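You operate a simulated robot arm through the tools that you are given. There is no shell and no other tool.

Carry out the task below with a simulated robot arm. There is one attempt and no reset: what you move stays moved.

## Task
Pump the small blue coupler up to 2.0 bar on the test box.
Fine: press SET ZERO once before pumping; seat it, grip TIGHT, test vent CLOSED, and leave it so. Set down upright: what you pick out.

Only the result counts: the job must be done as asked and must still hold three seconds after the hand-in. Knocking over, shifting, dropping, spilling or breaking anything else fails it.

## Robot
A 6-joint arm with a two-finger parallel gripper, fixed in place. Base frame: the origin is at the foot of the arm, x ahead of it, y to its left, z up. Readings come in cm, degrees, newtons and seconds.
Its first joint turns from -166.0 to 166.0 degrees. Payload 3.91 kg.
Tool frame: the origin (TCP) lies between the finger pads and is the grasp point; the fingertips stand 3 cm ahead of it; z points along the fingers, y is the line along which they close. The gripper opens to 11 cm. The fingers are 2 cm wide and 1 cm thick; the gripper's body (4.8 by 11.2 cm) begins 5.5 cm behind the TCP.
Orientation is that of the tool frame in the base frame, as a unit quaternion [w, x, y, z]. With the fingers straight down and closing along the base's y, the tool's x points along the base's -x, its y along +y and its z along -z.

## Interface
- The arm moves only by the tool nudge_tool. Its argument "plan" is a list of rows, each a list of 7 numbers: the turn, a rotation vector about the tool's x, y, z in degrees, then the shift along the tool's x, y, z in cm, then the gripper command, from -1 (fully open) to 1 (shut), values between in proportion. In form: [[rx, ry, rz, dx, dy, dz, fingers], ...]. A call has 1 to 20 rows; each row is the pose to reach, as a shift and turn from the pose commanded when the call began, along the tool's axes at that moment. Each row takes 0.2 s and may step no farther than 5 cm and 8.6 degrees from the row before; otherwise, or with a gripper value out of range, the whole call is refused. Where a pose cannot be reached the arm comes as near as it can. A force on the tool above 80 N (or 10 N above the force at the start of the call, whichever is more), or a blocked arm, ends the call early, and 0.2 s more pass. Each finger travels about 10.8 cm/s and halts on what it meets, pressing with about 25 N; the grip force reading is that of the motor and also rises with nothing between the fingers. The clock runs only during rows and for 0.2 s after the last one: add rows that repeat a pose to give the fingers time. The reply holds the time, the measured pose of the TCP, the force on the tool along the base axes, the opening and the grip force, in the units named above and with some noise, with the torque about the TCP (base axes, N m) and any sound that the robot's microphone picked up.
- Cameras (640 x 400 px; columns grow to the right, rows downward): "scene" is fixed at [40.71, 50.13, 148.5]; the picture's right is [-0.84, -0.54, 0.00], its down [-0.37, 0.58, -0.73] and it looks along [0.39, -0.62, -0.68] (base axes); focal length 357 px, centre (320, 200). "wrist" rides on the gripper at [7.3, 1.7, -10.3] in the tool frame; the picture's right is [-0.23, 0.97, 0.00], its down [-0.76, -0.18, -0.62] and it looks along [-0.61, -0.14, 0.78] (tool axes); focal length 222 px, centre (320, 200). There is no depth. A picture from a camera that has moved, and an enlarged one, comes with that camera's place and axes in the base frame and with its lens. The place of the scene camera against the robot may be out by one fixed shift of up to 2.5 cm in any direction.
- snapshot(camera): a new picture of that camera. The clock stands still meanwhile.
- inspect(camera, box): a new picture of the part [left, top, right, bottom] of that camera's present view, enlarged. The clock stands still meanwhile.
- job_done(): hands the job in; it is judged then, once.

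Nothing tells you positions but the pictures and the camera data. Unless the task says otherwise, let go and move clear before handing in.

The tools are called after "Call:" as name(argument=value, ...) on one line, values as JSON. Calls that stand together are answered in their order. nudge_tool: Moves the arm, as the interface text tells. Its arguments: {"type":"object","properties":{"plan":{"type":"array","items":{"type":"array","items":{"type":"number"}}}},"required":["plan"]} The other tools are called the same way: snapshot (camera) takes a picture; inspect (camera, box) takes an enlarged picture of a part of a camera's view; job_done () hands the job in.

At the start:

```text
clock: 0.0
tcp_pos: [54.07, 12.29, 117.51]
ee_rot: [0.001, 0.001, 1.0, 0.0]
force: [-0.5, 0.7, 0.0]
ft_torque: [-0.01, -0.01, 0.01]
opening: 11.0
grasp_force: 0.0
```

scene: 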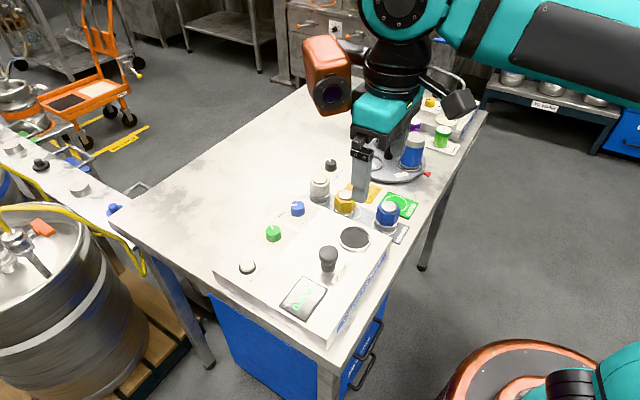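
wrist: 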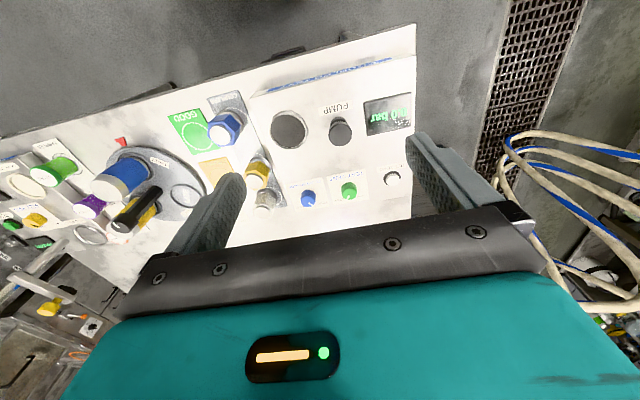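

I see a work table with a test box (display, PUMP lever/knob, buttons, black seat) and several couplers around it. I'll look closer at everything before moving.

Call:
inspect(camera="scene", box=[200, 140, 440, 350])

Call:
inspect(camera="wrist", box=[150, 70, 430, 245])

Call:
inspect(camera="wrist", box=[0, 100, 240, 250])

Call:
inspect(camera="scene", box=[340, 60, 500, 220])

```text
1.90 times, centred on (320, 245) of scene
camera zoom: at [40.71, 50.13, 148.5], right [-0.84, -0.54, 0.0], down [-0.37, 0.58, -0.73], along [0.39, -0.62, -0.68], focal length 680 px, centre (320, 114)
```

zoom: 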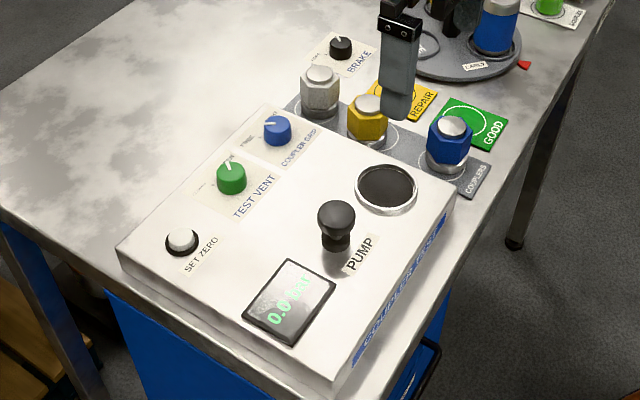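

```text
2.29 times, centred on (290, 158) of wrist
camera zoom: at [46.8, 13.95, 127.78], right [0.23, 0.97, 0.0], down [0.76, -0.18, 0.62], along [0.61, -0.14, -0.78], focal length 508 px, centre (389, 297)
```

zoom: 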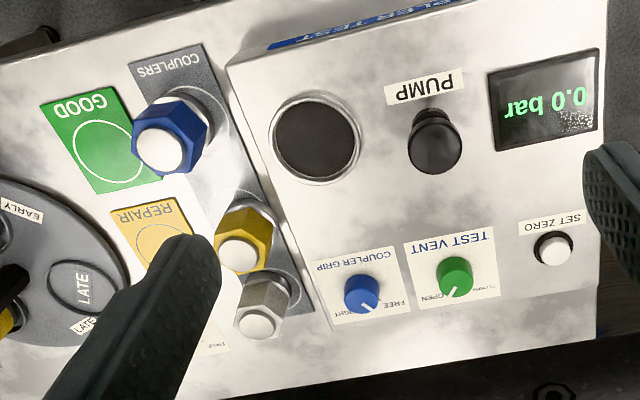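

```text
2.67 times, centred on (120, 175) of wrist
camera zoom: at [46.8, 13.95, 127.78], right [0.23, 0.97, 0.0], down [0.76, -0.18, 0.62], along [0.61, -0.14, -0.78], focal length 592 px, centre (853, 267)
```

zoom: 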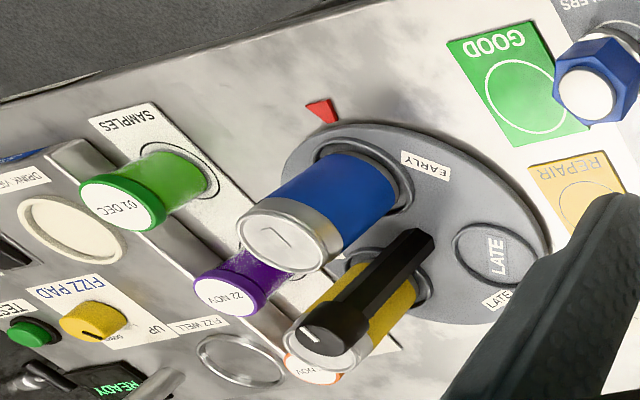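

```text
2.50 times, centred on (420, 140) of scene
camera zoom: at [40.71, 50.13, 148.5], right [-0.84, -0.54, 0.0], down [-0.37, 0.58, -0.73], along [0.39, -0.62, -0.68], focal length 893 px, centre (70, 350)
```

zoom: 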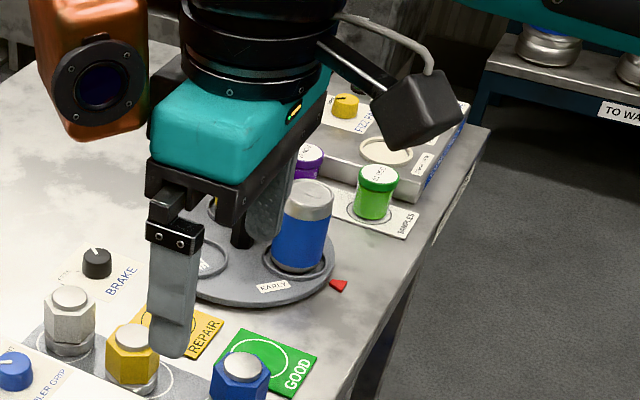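

The blue hex coupler stands on the COUPLERS tray beside the test box; the box has SET ZERO, TEST VENT, COUPLER GRIP, PUMP and a round seat. I'll shift the arm back to get clearer wrist views and triangulate positions.

Call:
nudge_tool(plan=[[0, 0, 0, 4, 0, 0, -1], [0, 0, 0, 8, 0, 0, -1], [0, 0, 0, 12, 0, 0, -1], [0, 0, 0, 16, 0, 0, -1]])

Call:
snapshot(camera="wrist")

Call:
snapshot(camera="scene")

```text
clock: 1.0
tcp_pos: [38.0, 12.35, 117.59]
ee_rot: [-0.001, 0.001, 1.0, -0.001]
force: [0.3, -0.2, 0.7]
ft_torque: [-0.03, 0.05, -0.01]
opening: 10.99
grasp_force: 0.1
```

```text
taken
camera wrist: at [30.88, 13.95, 127.8], right [0.23, 0.97, 0.0], down [0.76, -0.18, 0.62], along [0.61, -0.14, -0.78], focal length 222 px, centre (320, 200)
```

wrist: 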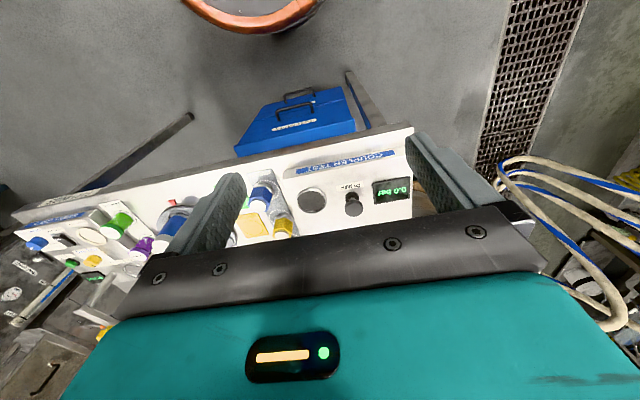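

```text
taken
```

scene: 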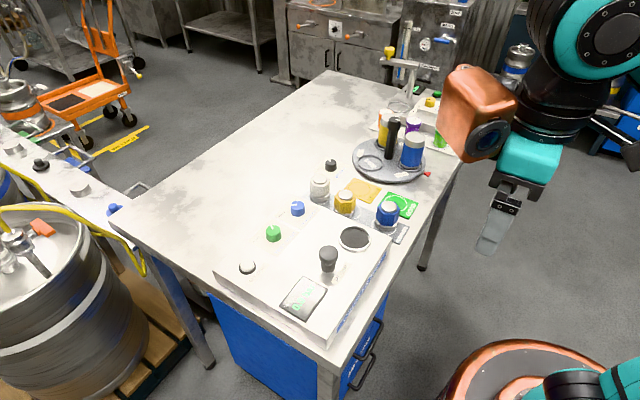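

The scene view is now clear of the arm. I'll zoom in on the box controls and couplers from both cameras.

Call:
inspect(camera="scene", box=[300, 160, 420, 250])

Call:
inspect(camera="scene", box=[210, 190, 370, 330])

Call:
inspect(camera="wrist", box=[225, 120, 425, 245])

Call:
inspect(camera="scene", box=[340, 70, 480, 200])

```text
4.44 times, centred on (360, 205) of scene
camera zoom: at [40.71, 50.13, 148.5], right [-0.84, -0.54, 0.0], down [-0.37, 0.58, -0.73], along [0.39, -0.62, -0.68], focal length 1587 px, centre (142, 178)
```

zoom: 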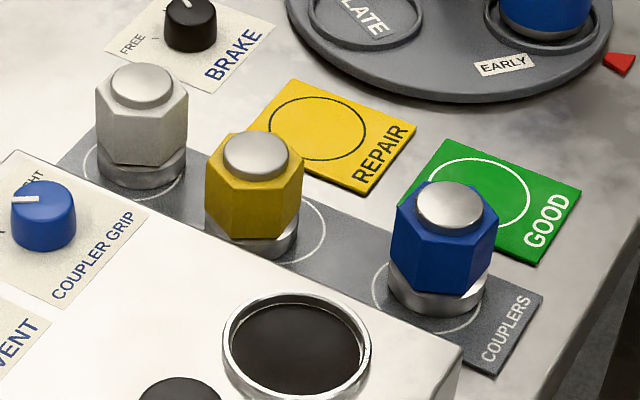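

```text
2.86 times, centred on (290, 260) of scene
camera zoom: at [40.71, 50.13, 148.5], right [-0.84, -0.54, 0.0], down [-0.37, 0.58, -0.73], along [0.39, -0.62, -0.68], focal length 1020 px, centre (406, 29)
```

zoom: 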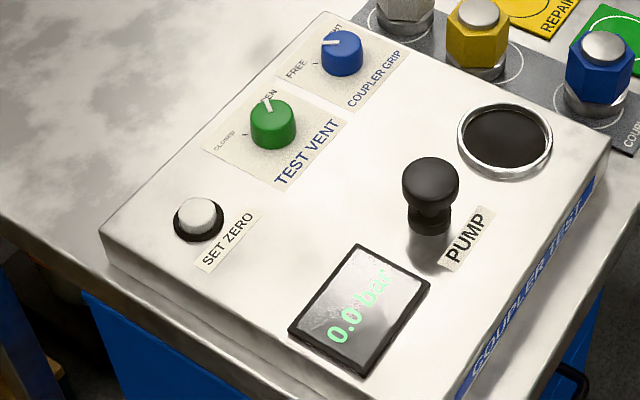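

```text
3.20 times, centred on (325, 182) of wrist
camera zoom: at [30.88, 13.95, 127.8], right [0.23, 0.97, 0.0], down [0.76, -0.18, 0.62], along [0.61, -0.14, -0.78], focal length 711 px, centre (304, 256)
```

zoom: 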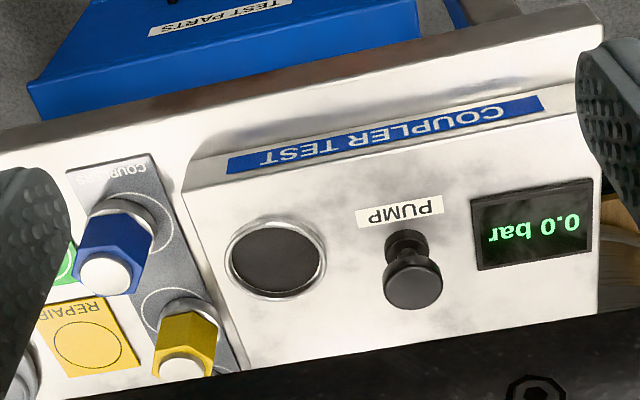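

```text
3.08 times, centred on (410, 135) of scene
camera zoom: at [40.71, 50.13, 148.5], right [-0.84, -0.54, 0.0], down [-0.37, 0.58, -0.73], along [0.39, -0.62, -0.68], focal length 1099 px, centre (43, 400)
```

zoom: 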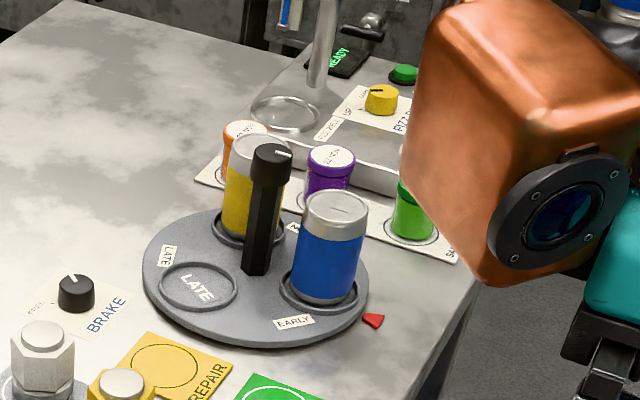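

Triangulating from the two wrist views puts the seat near (59.7, 5.3, 90.5). I'll go closer above the knobs to read their labels and refine positions.

Call:
nudge_tool(plan=[[0, 0, 0, -4.5, 0, 1.5, -1], [0, 0, 0, -9, 0, 3, -1], [0, 0, 0, -13.5, 0, 4.5, -1], [0, 0, 0, -18, 0, 6, -1], [0, 0, 0, -22, 0, 7.5, -1], [0, 0, 0, -26, 0, 9, -1]])

Call:
snapshot(camera="wrist")

Call:
inspect(camera="wrist", box=[220, 70, 420, 195])

```text
clock: 2.4
tcp_pos: [63.95, 12.31, 108.86]
ee_rot: [0.001, 0.0, 1.0, 0.0]
force: [-0.2, -0.6, 1.7]
ft_torque: [0.01, -0.07, 0.02]
opening: 11.0
grasp_force: 0.1
```

```text
taken
camera wrist: at [56.74, 13.84, 119.01], right [0.23, 0.97, 0.0], down [0.76, -0.18, 0.63], along [0.61, -0.14, -0.78], focal length 222 px, centre (320, 200)
```

wrist: 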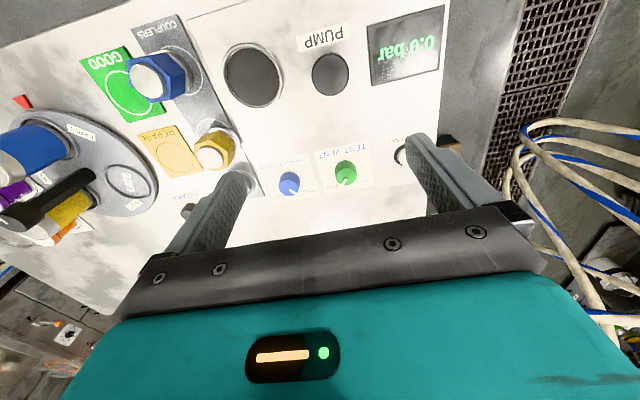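

```text
3.20 times, centred on (320, 132) of wrist
camera zoom: at [56.74, 13.84, 119.01], right [0.23, 0.97, 0.0], down [0.76, -0.18, 0.63], along [0.61, -0.14, -0.78], focal length 711 px, centre (320, 416)
```

zoom: 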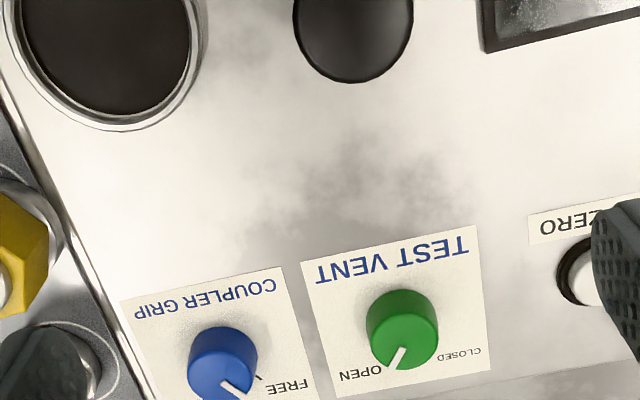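

The vent pointer seems at OPEN and the grip at FREE. I'll move further forward for a more vertical look at the knobs.

Call:
nudge_tool(plan=[[0, 0, 0, -4, 0, 0, -1], [0, 0, 0, -8, 0, 0, -1], [0, 0, 0, -10, 0, 0, -1]])

Call:
snapshot(camera="wrist")

Call:
inspect(camera="wrist", box=[240, 50, 400, 150])

Call:
inspect(camera="wrist", box=[120, 0, 280, 100])

Call:
inspect(camera="wrist", box=[100, 80, 260, 180])

```text
clock: 3.2
tcp_pos: [73.96, 12.28, 108.58]
ee_rot: [0.001, 0.0, 1.0, -0.001]
force: [-0.8, 0.6, 0.4]
ft_torque: [-0.01, -0.03, 0.01]
opening: 10.99
grasp_force: 0.0
```

```text
taken
camera wrist: at [66.85, 13.89, 118.82], right [0.23, 0.97, 0.0], down [0.76, -0.18, 0.63], along [0.61, -0.14, -0.78], focal length 222 px, centre (320, 200)
```

wrist: 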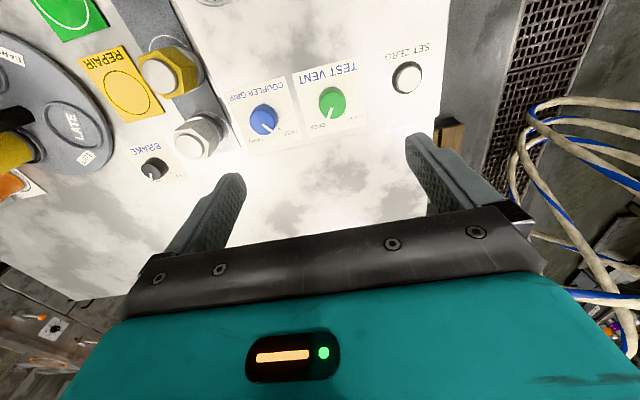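

```text
4.00 times, centred on (320, 100) of wrist
camera zoom: at [66.85, 13.89, 118.82], right [0.23, 0.97, 0.0], down [0.76, -0.18, 0.63], along [0.61, -0.14, -0.78], focal length 888 px, centre (320, 600)
```

zoom: 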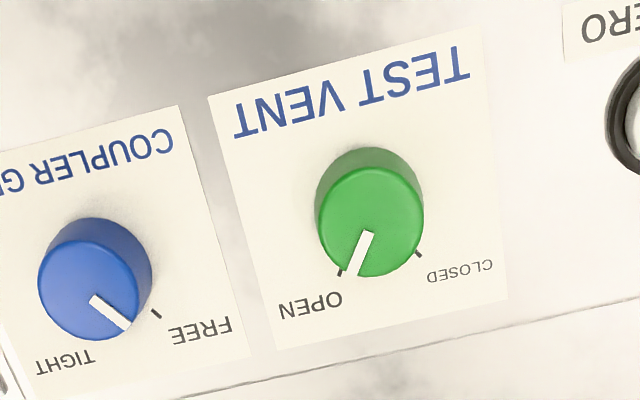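

```text
4.00 times, centred on (200, 50) of wrist
camera zoom: at [66.85, 13.89, 118.82], right [0.23, 0.97, 0.0], down [0.76, -0.18, 0.63], along [0.61, -0.14, -0.78], focal length 888 px, centre (800, 800)
```

zoom: 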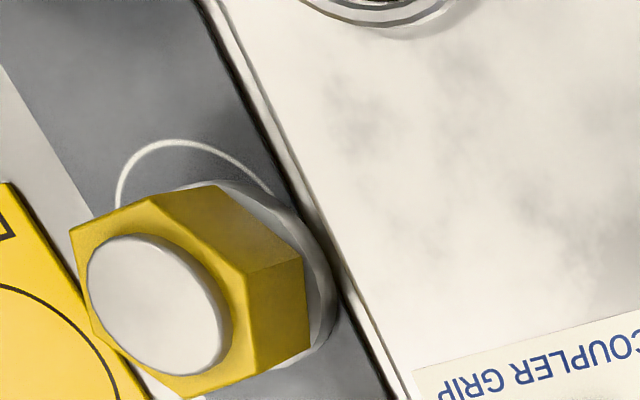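

```text
4.00 times, centred on (180, 130) of wrist
camera zoom: at [66.85, 13.89, 118.82], right [0.23, 0.97, 0.0], down [0.76, -0.18, 0.63], along [0.61, -0.14, -0.78], focal length 888 px, centre (880, 480)
```

zoom: 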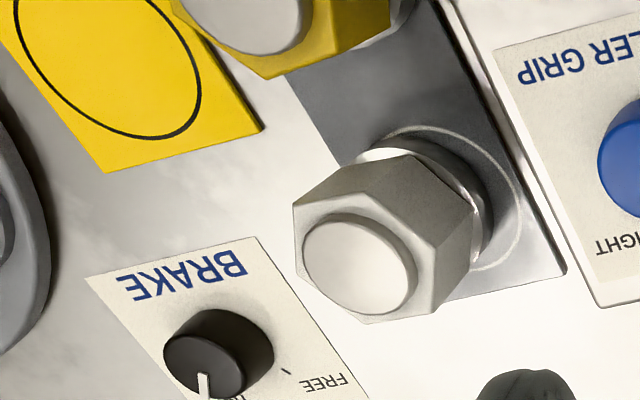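

Ticks read: vent at OPEN (must go to CLOSED, +y side), grip at FREE (must go to TIGHT, −y side). Now I'll look down on the blue coupler and the seat.

Call:
nudge_tool(plan=[[0, 0, 0, 3.5, -3, 0, -1], [0, 0, 0, 7, -6, 0, -1], [0, 0, 0, 10.5, -9, 0, -1], [0, 0, 0, 14, -12, 0, -1]])

Call:
snapshot(camera="wrist")

Call:
inspect(camera="wrist", box=[200, 50, 360, 150])

Call:
inspect(camera="wrist", box=[300, 30, 460, 130])

```text
clock: 4.2
tcp_pos: [60.16, 0.21, 108.38]
ee_rot: [0.0, 0.0, 1.0, 0.0]
force: [0.8, -0.1, -0.1]
ft_torque: [-0.01, 0.07, 0.0]
opening: 10.96
grasp_force: 0.0
```

```text
taken
camera wrist: at [53.03, 1.84, 118.72], right [0.23, 0.97, 0.0], down [0.76, -0.18, 0.62], along [0.61, -0.14, -0.78], focal length 222 px, centre (320, 200)
```

wrist: 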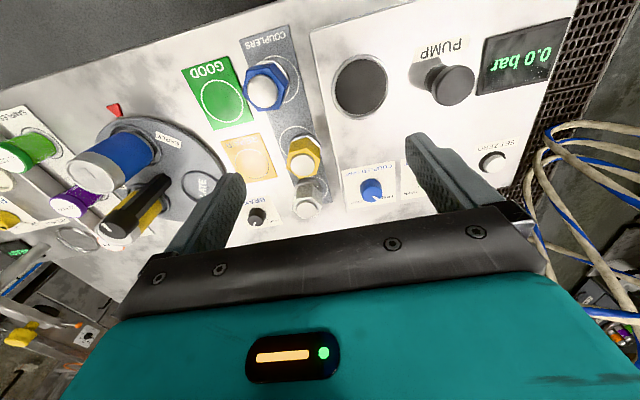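

```text
4.00 times, centred on (280, 100) of wrist
camera zoom: at [53.03, 1.84, 118.72], right [0.23, 0.97, 0.0], down [0.76, -0.18, 0.62], along [0.61, -0.14, -0.78], focal length 888 px, centre (480, 600)
```

zoom: 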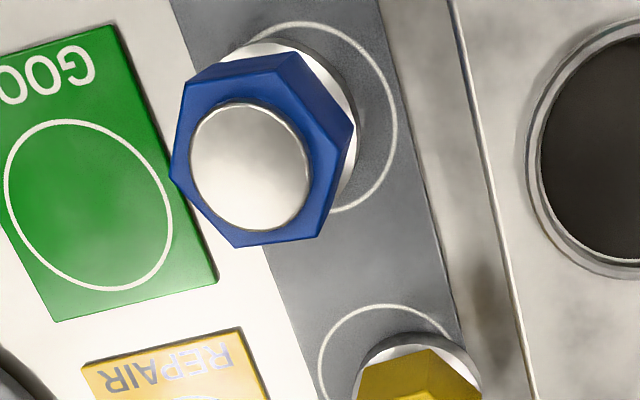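

```text
4.00 times, centred on (380, 80) of wrist
camera zoom: at [53.03, 1.84, 118.72], right [0.23, 0.97, 0.0], down [0.76, -0.18, 0.62], along [0.61, -0.14, -0.78], focal length 888 px, centre (80, 680)
```

zoom: 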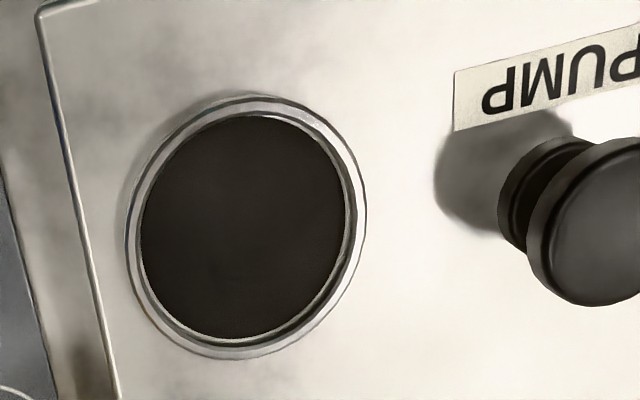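

The blue coupler is near (57.5, −5.9), top about z 91.8, with hex flats turned roughly 24° from my closing line; the seat is near (59.7, 5.25). I'll go above the coupler aligned with its flats and take a close look.

Call:
nudge_tool(plan=[[0, 0, -8, 0.9, -2, 3.1, -1], [0, 0, -16, 1.8, -4, 6.2, -1], [0, 0, -24, 2.66, -6.06, 9.4, -1], [0, 0, -24, 2.66, -6.06, 9.4, -1]])

Call:
snapshot(camera="wrist")

Call:
inspect(camera="wrist", box=[240, 80, 400, 180])

Call:
inspect(camera="scene", box=[300, 120, 460, 250])

```text
clock: 5.2
tcp_pos: [57.45, -5.91, 98.85]
ee_rot: [0.002, -0.209, 0.978, -0.001]
force: [-0.3, 0.1, -0.2]
ft_torque: [-0.03, -0.01, 0.0]
opening: 11.0
grasp_force: 0.1
```

```text
taken
camera wrist: at [50.22, -7.29, 109.19], right [-0.19, 0.98, 0.0], down [0.77, 0.15, 0.62], along [0.61, 0.12, -0.78], focal length 222 px, centre (320, 200)
```

wrist: 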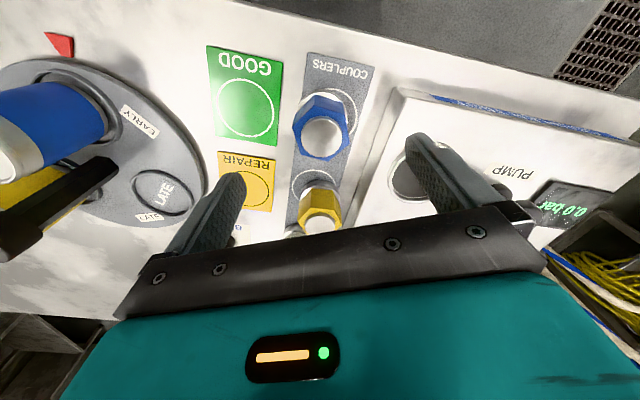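

```text
4.00 times, centred on (320, 130) of wrist
camera zoom: at [50.22, -7.29, 109.19], right [-0.19, 0.98, 0.0], down [0.77, 0.15, 0.62], along [0.61, 0.12, -0.78], focal length 888 px, centre (320, 480)
```

zoom: 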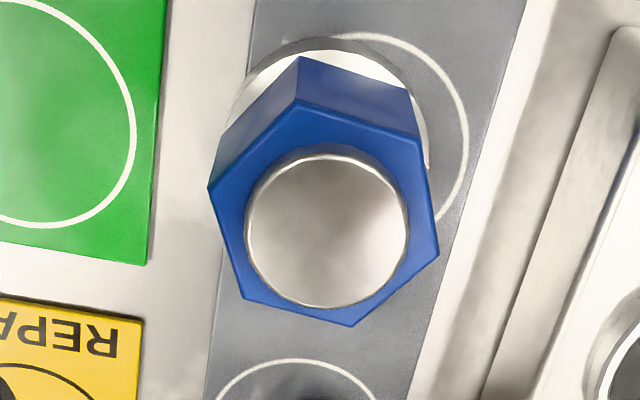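

```text
3.08 times, centred on (380, 185) of scene
camera zoom: at [40.71, 50.13, 148.5], right [-0.84, -0.54, 0.0], down [-0.37, 0.58, -0.73], along [0.39, -0.62, -0.68], focal length 1099 px, centre (135, 246)
```

zoom: 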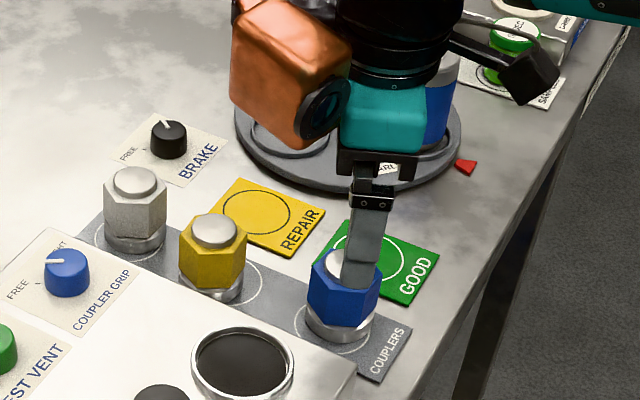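

The close view shows the hex flats lined up with the fingers (about 4.3 cm across) and only 0.16 cm off along the closing axis. I'll narrow the gripper so it stays clear of the box edge, then descend partway and check.

Call:
nudge_tool(plan=[[0, 0, 0, 0, 0.17, 0, -0.2], [0, 0, 0, 0, 0.17, 1.5, -0.2], [0, 0, 0, 0, 0.17, 3.0, -0.2], [0, 0, 0, 0, 0.17, 4.0, -0.2], [0, 0, 0, 0, 0.17, 4.0, -0.2]])

Call:
snapshot(camera="wrist")

Call:
inspect(camera="scene", box=[300, 120, 460, 250])

```text
clock: 6.4
tcp_pos: [57.3, -5.53, 95.0]
ee_rot: [0.001, -0.209, 0.978, 0.0]
force: [0.4, -0.3, 0.0]
ft_torque: [-0.01, 0.01, 0.04]
opening: 6.62
grasp_force: 0.0
```

```text
taken
camera wrist: at [50.02, -7.01, 105.36], right [-0.19, 0.98, 0.0], down [0.77, 0.15, 0.62], along [0.61, 0.12, -0.78], focal length 222 px, centre (320, 200)
```

wrist: 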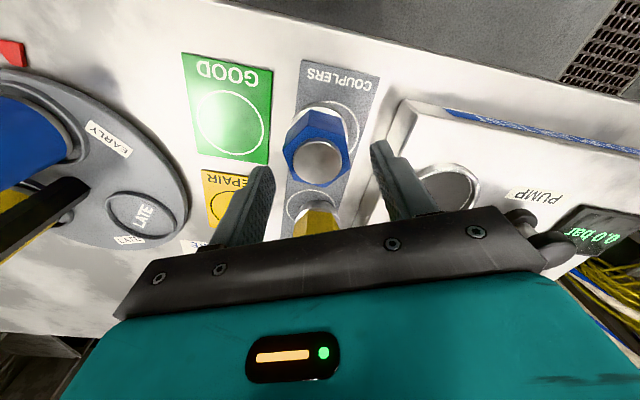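

```text
3.08 times, centred on (380, 185) of scene
camera zoom: at [40.71, 50.13, 148.5], right [-0.84, -0.54, 0.0], down [-0.37, 0.58, -0.73], along [0.39, -0.62, -0.68], focal length 1099 px, centre (135, 246)
```

zoom: 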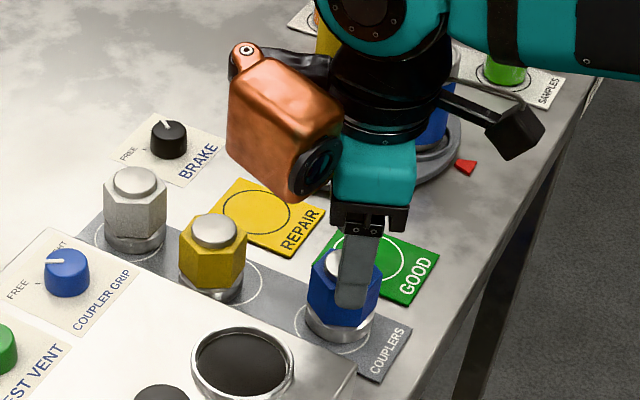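

Descending well, with the coupler between the fingers. I'll zoom in to verify centring before the final descent.

Call:
inspect(camera="wrist", box=[220, 80, 420, 205])

```text
3.20 times, centred on (320, 142) of wrist
camera zoom: at [50.02, -7.01, 105.36], right [-0.19, 0.98, 0.0], down [0.77, 0.15, 0.62], along [0.61, 0.12, -0.78], focal length 711 px, centre (320, 384)
```

zoom: 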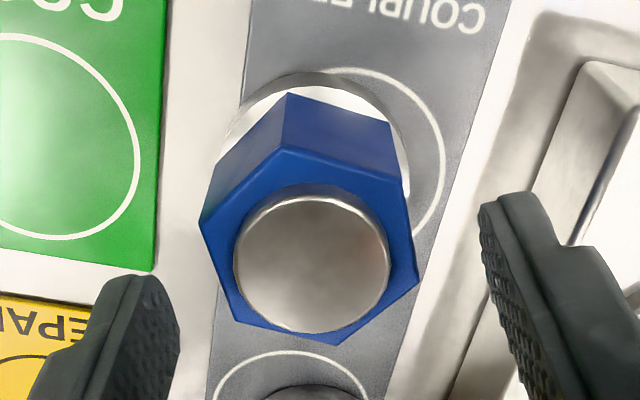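

The coupler is centred within about 2 mm. I'll descend to the hex height and close the fingers.

Call:
nudge_tool(plan=[[0, 0, 0, 0, -0.1, 1.2, -0.2], [0, 0, 0, 0, -0.1, 2.4, -0.2], [0, 0, 0, 0, -0.1, 3.2, -0.2], [0, 0, 0, 0, -0.1, 3.6, -0.2], [0, 0, 0, 0, -0.1, 3.6, -0.2]])

Call:
snapshot(camera="wrist")

Call:
inspect(camera="scene", box=[340, 170, 440, 250])

```text
clock: 7.6
tcp_pos: [57.43, -5.8, 91.42]
ee_rot: [0.0, -0.209, 0.978, -0.001]
force: [0.3, 0.0, -0.1]
ft_torque: [0.0, 0.0, 0.01]
opening: 6.57
grasp_force: 0.1
```

```text
taken
camera wrist: at [50.1, -7.15, 101.75], right [-0.19, 0.98, 0.0], down [0.77, 0.15, 0.62], along [0.61, 0.12, -0.78], focal length 222 px, centre (320, 200)
```

wrist: 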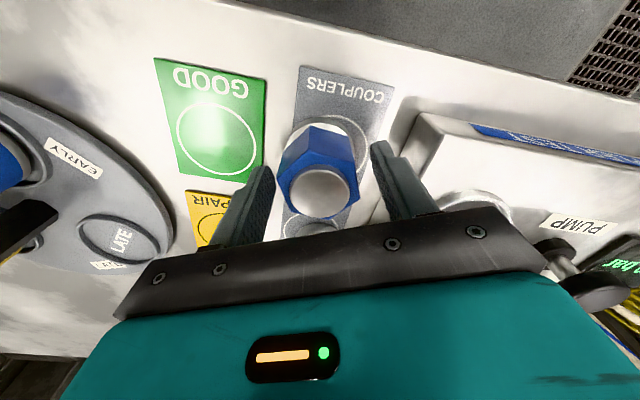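

```text
5.00 times, centred on (390, 210) of scene
camera zoom: at [40.71, 50.13, 148.5], right [-0.84, -0.54, 0.0], down [-0.37, 0.58, -0.73], along [0.39, -0.62, -0.68], focal length 1785 px, centre (-30, 150)
```

zoom: 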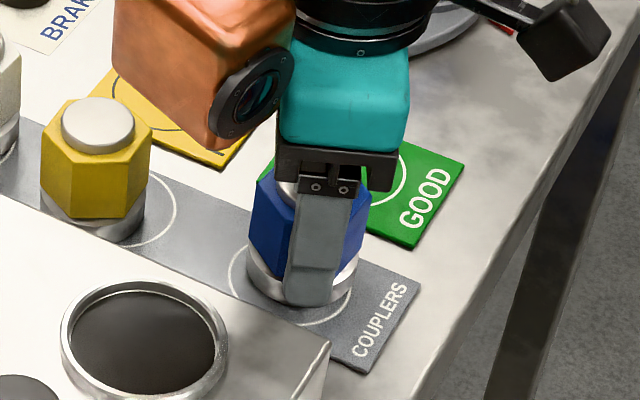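

The coupler is centred and the fingertips are beside the hex body. Closing the gripper now.

Call:
nudge_tool(plan=[[0, 0, 0, 0, 0, 0, 0.1], [0, 0, 0, 0, 0, 0, 0.6], [0, 0, 0, 0, 0, 0, 0.8], [0, 0, 0, 0, 0, 0, 0.8]])

Call:
snapshot(camera="wrist")

```text
clock: 8.6
tcp_pos: [57.33, -5.61, 91.4]
ee_rot: [0.002, -0.208, 0.978, 0.0]
force: [0.5, 0.5, -1.0]
ft_torque: [0.02, 0.0, 0.03]
opening: 4.4
grasp_force: 24.8
```

```text
taken
camera wrist: at [50.1, -7.15, 101.75], right [-0.19, 0.98, 0.0], down [0.77, 0.15, 0.62], along [0.61, 0.12, -0.78], focal length 222 px, centre (320, 200)
```

wrist: 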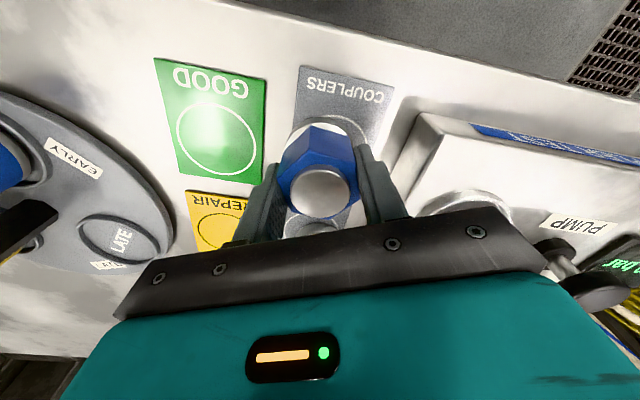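

Gripped at 4.4 cm with about 25 N. Now I'll lift it straight up about 9 cm.

Call:
nudge_tool(plan=[[0, 0, 0, 0, 0, -0.5, 0.8], [0, 0, 0, 0, 0, -1.5, 0.8], [0, 0, 0, 0, 0, -3, 0.8], [0, 0, 0, 0, 0, -5, 0.8], [0, 0, 0, 0, 0, -7, 0.8], [0, 0, 0, 0, 0, -9, 0.8], [0, 0, 0, 0, 0, -9, 0.8]])

Call:
snapshot(camera="wrist")

Call:
snapshot(camera="scene")

```text
clock: 10.2
tcp_pos: [57.43, -5.59, 100.66]
ee_rot: [0.002, -0.208, 0.978, -0.001]
force: [-0.5, 0.0, -0.7]
ft_torque: [0.01, 0.04, -0.02]
opening: 1.1
grasp_force: 0.0
```

```text
taken
camera wrist: at [50.14, -7.02, 110.86], right [-0.19, 0.98, 0.0], down [0.77, 0.15, 0.62], along [0.61, 0.12, -0.78], focal length 222 px, centre (320, 200)
```

wrist: 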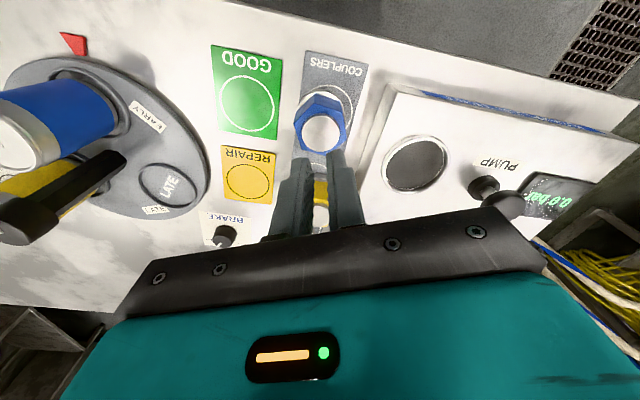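

```text
taken
```

scene: 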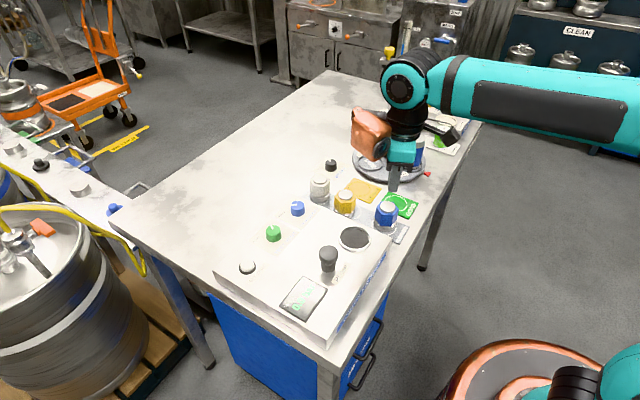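

The fingers slipped off: the opening is 1.1 cm and the coupler is still standing on its tray. I'll look closely to see whether it moved and understand why.

Call:
inspect(camera="wrist", box=[240, 60, 400, 160])

Call:
inspect(camera="scene", box=[330, 170, 430, 250])

```text
4.00 times, centred on (320, 110) of wrist
camera zoom: at [50.14, -7.02, 110.86], right [-0.19, 0.98, 0.0], down [0.77, 0.15, 0.62], along [0.61, 0.12, -0.78], focal length 888 px, centre (320, 560)
```

zoom: 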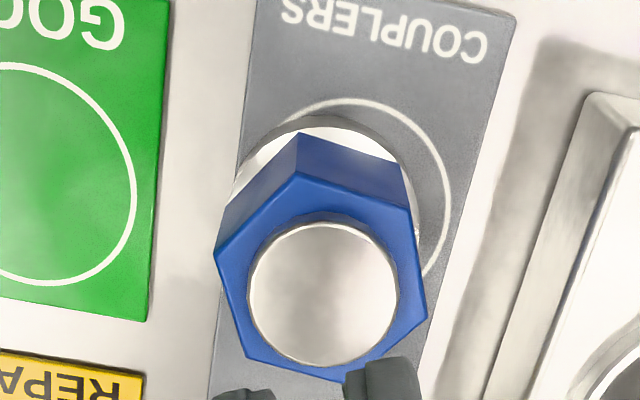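

```text
5.00 times, centred on (380, 210) of scene
camera zoom: at [40.71, 50.13, 148.5], right [-0.84, -0.54, 0.0], down [-0.37, 0.58, -0.73], along [0.39, -0.62, -0.68], focal length 1785 px, centre (20, 150)
```

zoom: 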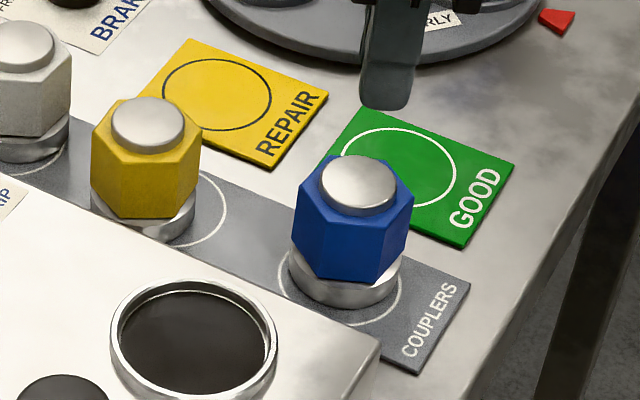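

The coupler is upright and nearly where it was (about 2 mm off), so it slipped from the pads. I'll re-grip a little deeper and test with a very small lift while watching the force.

Call:
nudge_tool(plan=[[0, 0, 0, -0.22, 0, 0, -0.2], [0, 0, 0, -0.22, 0, 0, -0.2], [0, 0, 0, -0.22, 0, 2.5, -0.2], [0, 0, 0, -0.22, 0, 5, -0.2], [0, 0, 0, -0.22, 0, 7.5, -0.2], [0, 0, 0, -0.22, 0, 8.6, -0.2], [0, 0, 0, -0.22, 0, 8.6, -0.2]])

Call:
inspect(camera="wrist", box=[220, 100, 420, 225])

Call:
inspect(camera="scene", box=[340, 170, 440, 250])

```text
clock: 11.8
tcp_pos: [57.77, -5.55, 91.87]
ee_rot: [0.0, -0.208, 0.978, -0.001]
force: [0.4, 0.4, 0.1]
ft_torque: [-0.02, 0.03, 0.01]
opening: 6.61
grasp_force: 0.1
```

```text
3.20 times, centred on (320, 162) of wrist
camera zoom: at [50.35, -7.05, 102.17], right [-0.19, 0.98, 0.0], down [0.77, 0.15, 0.62], along [0.61, 0.12, -0.78], focal length 711 px, centre (320, 320)
```

zoom: 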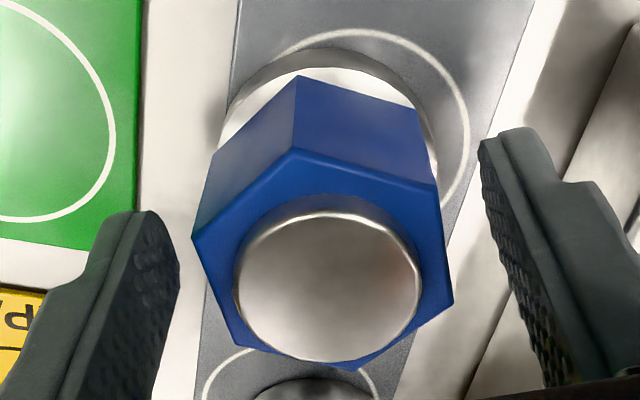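

```text
5.00 times, centred on (390, 210) of scene
camera zoom: at [40.71, 50.13, 148.5], right [-0.84, -0.54, 0.0], down [-0.37, 0.58, -0.73], along [0.39, -0.62, -0.68], focal length 1785 px, centre (-30, 150)
```

zoom: 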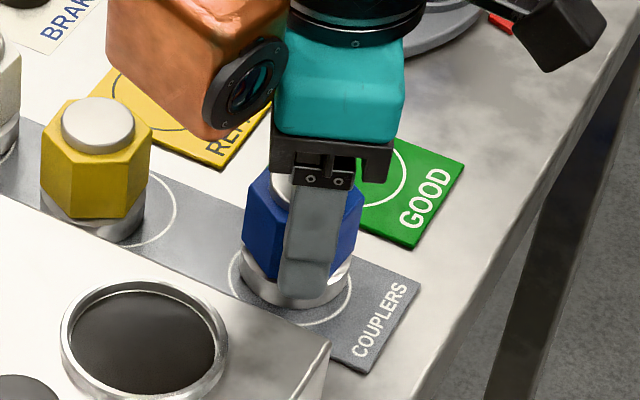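

I'll go down 0.7 cm more, close fully and do a tiny slow lift to read the load.

Call:
nudge_tool(plan=[[0, 0, 0, 0, 0, 0.4, -0.2], [0, 0, 0, 0, 0, 0.7, -0.2], [0, 0, 0, 0, 0, 0.7, 0.1], [0, 0, 0, 0, 0, 0.7, 0.5], [0, 0, 0, 0, 0, 0.7, 1], [0, 0, 0, 0, 0, 0.7, 1], [0, 0, 0, 0, 0, 0.7, 1]])

Call:
nudge_tool(plan=[[0, 0, 0, 0, 0, -0.1, 1], [0, 0, 0, 0, 0, -0.2, 1], [0, 0, 0, 0, 0, -0.2, 1]])

Call:
inspect(camera="wrist", box=[220, 100, 420, 225])

Call:
inspect(camera="scene", box=[340, 170, 440, 250])

```text
clock: 13.4
tcp_pos: [57.57, -5.53, 91.25]
ee_rot: [0.001, -0.207, 0.978, 0.0]
force: [1.2, -0.9, 1.9]
ft_torque: [0.01, 0.0, 0.03]
opening: 4.38
grasp_force: 25.6
```

```text
clock: 14.2
tcp_pos: [57.53, -5.59, 91.44]
ee_rot: [0.001, -0.208, 0.978, 0.0]
force: [-0.6, 0.4, 0.0]
ft_torque: [0.03, 0.01, 0.02]
opening: 4.4
grasp_force: 25.1
```

```text
3.20 times, centred on (320, 162) of wrist
camera zoom: at [50.34, -7.11, 101.67], right [-0.19, 0.98, 0.0], down [0.77, 0.15, 0.62], along [0.61, 0.12, -0.78], focal length 711 px, centre (320, 320)
```

zoom: 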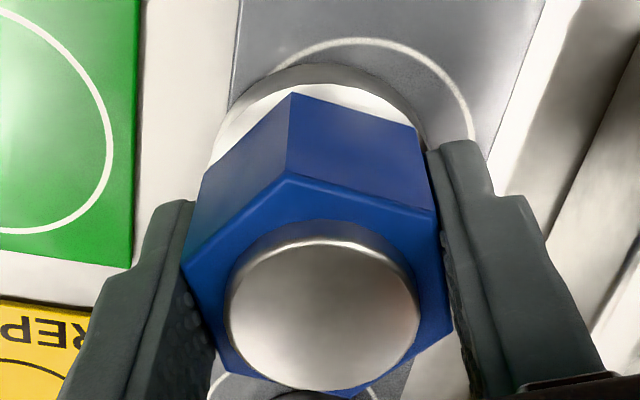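

```text
5.00 times, centred on (390, 210) of scene
camera zoom: at [40.71, 50.13, 148.5], right [-0.84, -0.54, 0.0], down [-0.37, 0.58, -0.73], along [0.39, -0.62, -0.68], focal length 1785 px, centre (-30, 150)
```

zoom: 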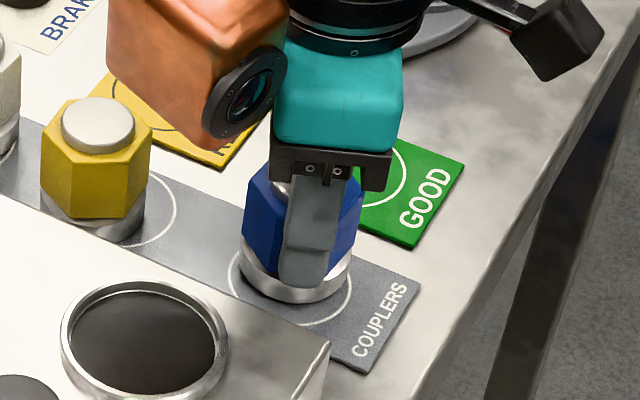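

Force is near zero after a 2 mm lift, so I'll lift a bit more and compare the wrist picture to see whether the coupler follows.

Call:
nudge_tool(plan=[[0, 0, 0, 0, 0, -0.15, 1], [0, 0, 0, 0, 0, -0.3, 1], [0, 0, 0, 0, 0, -0.45, 1], [0, 0, 0, 0, 0, -0.6, 1]])

Call:
inspect(camera="wrist", box=[220, 100, 420, 225])

Call:
inspect(camera="scene", box=[340, 170, 440, 250])

```text
clock: 15.2
tcp_pos: [57.54, -5.57, 92.1]
ee_rot: [0.002, -0.208, 0.978, -0.001]
force: [-0.3, -0.7, -1.3]
ft_torque: [-0.01, 0.01, -0.02]
opening: 4.37
grasp_force: 24.7
```

```text
3.20 times, centred on (320, 162) of wrist
camera zoom: at [50.3, -7.05, 102.33], right [-0.19, 0.98, 0.0], down [0.77, 0.15, 0.62], along [0.61, 0.12, -0.78], focal length 711 px, centre (320, 320)
```

zoom: 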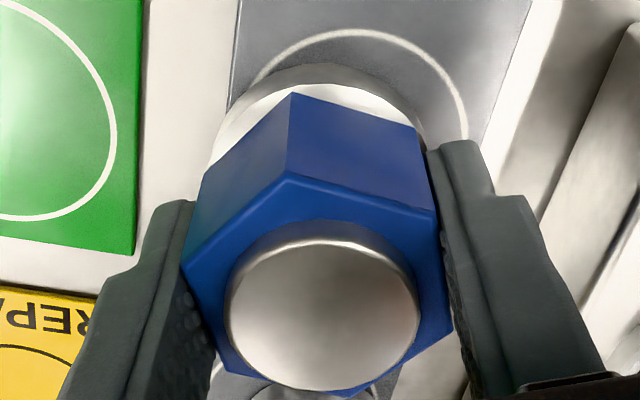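

```text
5.00 times, centred on (390, 210) of scene
camera zoom: at [40.71, 50.13, 148.5], right [-0.84, -0.54, 0.0], down [-0.37, 0.58, -0.73], along [0.39, -0.62, -0.68], focal length 1785 px, centre (-30, 150)
```

zoom: 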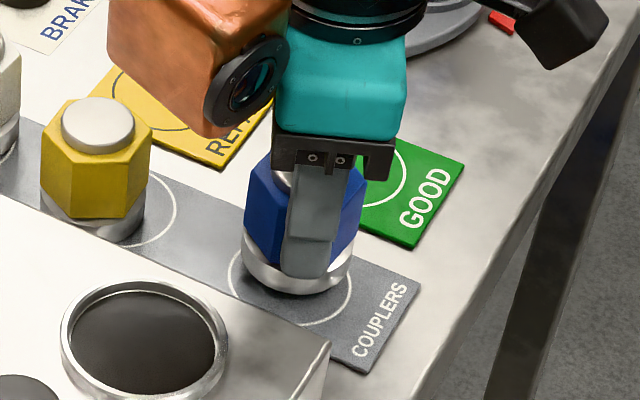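

The coupler does follow the gripper now. I'll keep lifting slowly and check that it isn't slipping.

Call:
nudge_tool(plan=[[0, 0, 0, 0, 0, -0.15, 1], [0, 0, 0, 0, 0, -0.3, 1], [0, 0, 0, 0, 0, -0.5, 1], [0, 0, 0, 0, 0, -0.7, 1], [0, 0, 0, 0, 0, -0.9, 1], [0, 0, 0, 0, 0, -1.1, 1], [0, 0, 0, 0, 0, -1.3, 1], [0, 0, 0, 0, 0, -1.5, 1]])

Call:
inspect(camera="wrist", box=[220, 100, 420, 225])

Call:
inspect(camera="scene", box=[340, 170, 440, 250])

```text
clock: 17.0
tcp_pos: [57.55, -5.54, 93.68]
ee_rot: [0.0, -0.208, 0.978, 0.0]
force: [-0.4, -0.3, -3.0]
ft_torque: [0.0, 0.01, 0.05]
opening: 4.38
grasp_force: 24.7
```

```text
3.20 times, centred on (320, 162) of wrist
camera zoom: at [50.26, -7.06, 103.83], right [-0.19, 0.98, 0.0], down [0.77, 0.15, 0.62], along [0.61, 0.12, -0.78], focal length 711 px, centre (320, 320)
```

zoom: 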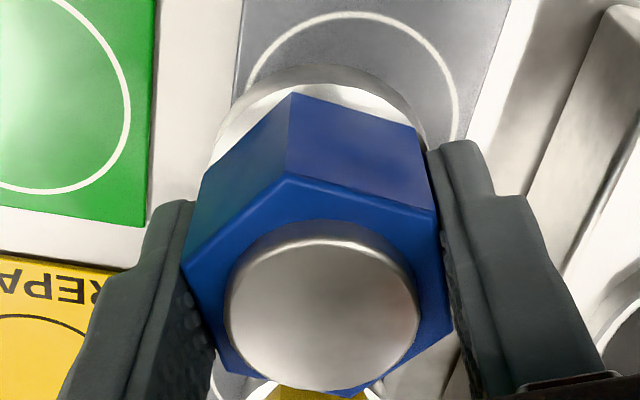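

```text
5.00 times, centred on (390, 210) of scene
camera zoom: at [40.71, 50.13, 148.5], right [-0.84, -0.54, 0.0], down [-0.37, 0.58, -0.73], along [0.39, -0.62, -0.68], focal length 1785 px, centre (-30, 150)
```

zoom: 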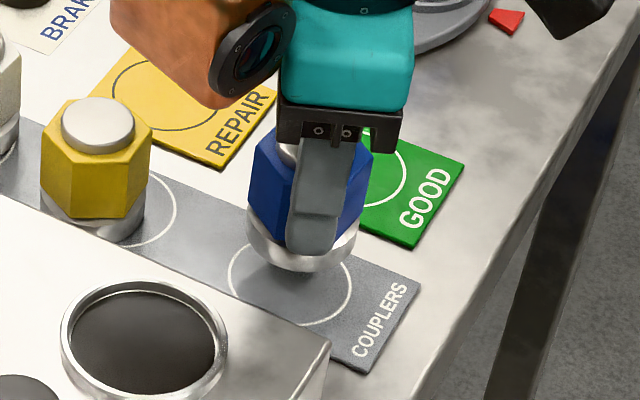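

Held firmly with no slip. Continuing the slow lift.

Call:
nudge_tool(plan=[[0, 0, 0, 0, 0, -0.2, 1], [0, 0, 0, 0, 0, -0.45, 1], [0, 0, 0, 0, 0, -0.7, 1], [0, 0, 0, 0, 0, -1.0, 1], [0, 0, 0, 0, 0, -1.3, 1], [0, 0, 0, 0, 0, -1.6, 1], [0, 0, 0, 0, 0, -1.9, 1], [0, 0, 0, 0, 0, -2.2, 1], [0, 0, 0, 0, 0, -2.5, 1], [0, 0, 0, 0, 0, -2.8, 1], [0, 0, 0, 0, 0, -3.1, 1], [0, 0, 0, 0, 0, -3.4, 1], [0, 0, 0, 0, 0, -3.7, 1], [0, 0, 0, 0, 0, -4.0, 1], [0, 0, 0, 0, 0, -4.2, 1]])

Call:
snapshot(camera="wrist")

Call:
snapshot(camera="scene")

```text
clock: 20.2
tcp_pos: [57.56, -5.64, 97.62]
ee_rot: [0.0, -0.208, 0.978, -0.001]
force: [-0.3, -0.2, -1.5]
ft_torque: [-0.02, -0.02, 0.03]
opening: 4.36
grasp_force: 24.7
```

```text
taken
camera wrist: at [50.28, -7.04, 107.99], right [-0.19, 0.98, 0.0], down [0.77, 0.15, 0.62], along [0.61, 0.12, -0.78], focal length 222 px, centre (320, 200)
```

wrist: 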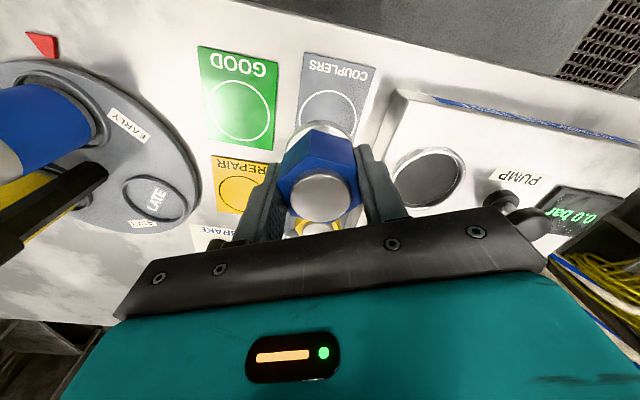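

```text
taken
```

scene: 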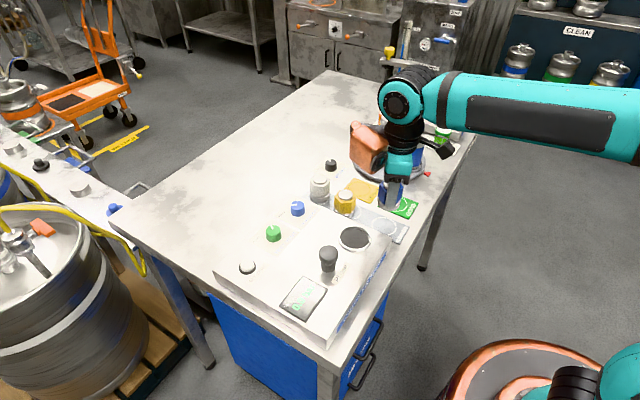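

The coupler hangs securely with its base near z 92.7. I'll measure the seat precisely from this view before moving across.

Call:
inspect(camera="wrist", box=[350, 115, 510, 215])

Call:
inspect(camera="scene", box=[320, 170, 420, 250])

```text
4.00 times, centred on (430, 165) of wrist
camera zoom: at [50.28, -7.04, 107.99], right [-0.19, 0.98, 0.0], down [0.77, 0.15, 0.62], along [0.61, 0.12, -0.78], focal length 888 px, centre (-120, 340)
```

zoom: 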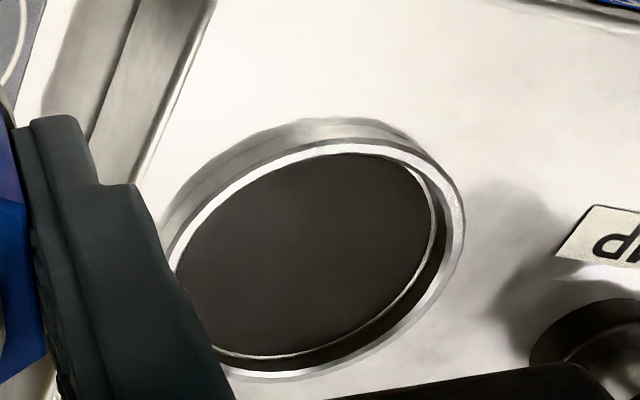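

```text
5.00 times, centred on (370, 210) of scene
camera zoom: at [40.71, 50.13, 148.5], right [-0.84, -0.54, 0.0], down [-0.37, 0.58, -0.73], along [0.39, -0.62, -0.68], focal length 1785 px, centre (70, 150)
```

zoom: 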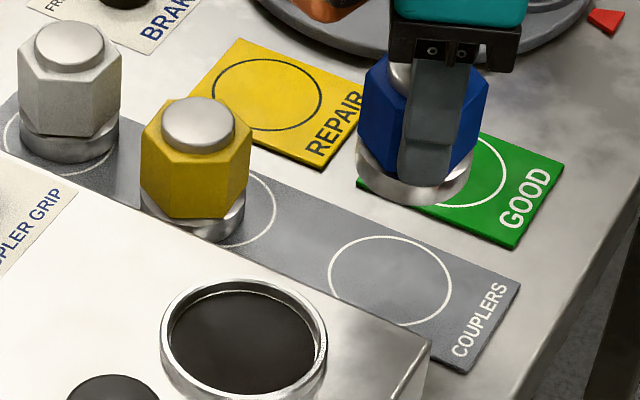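

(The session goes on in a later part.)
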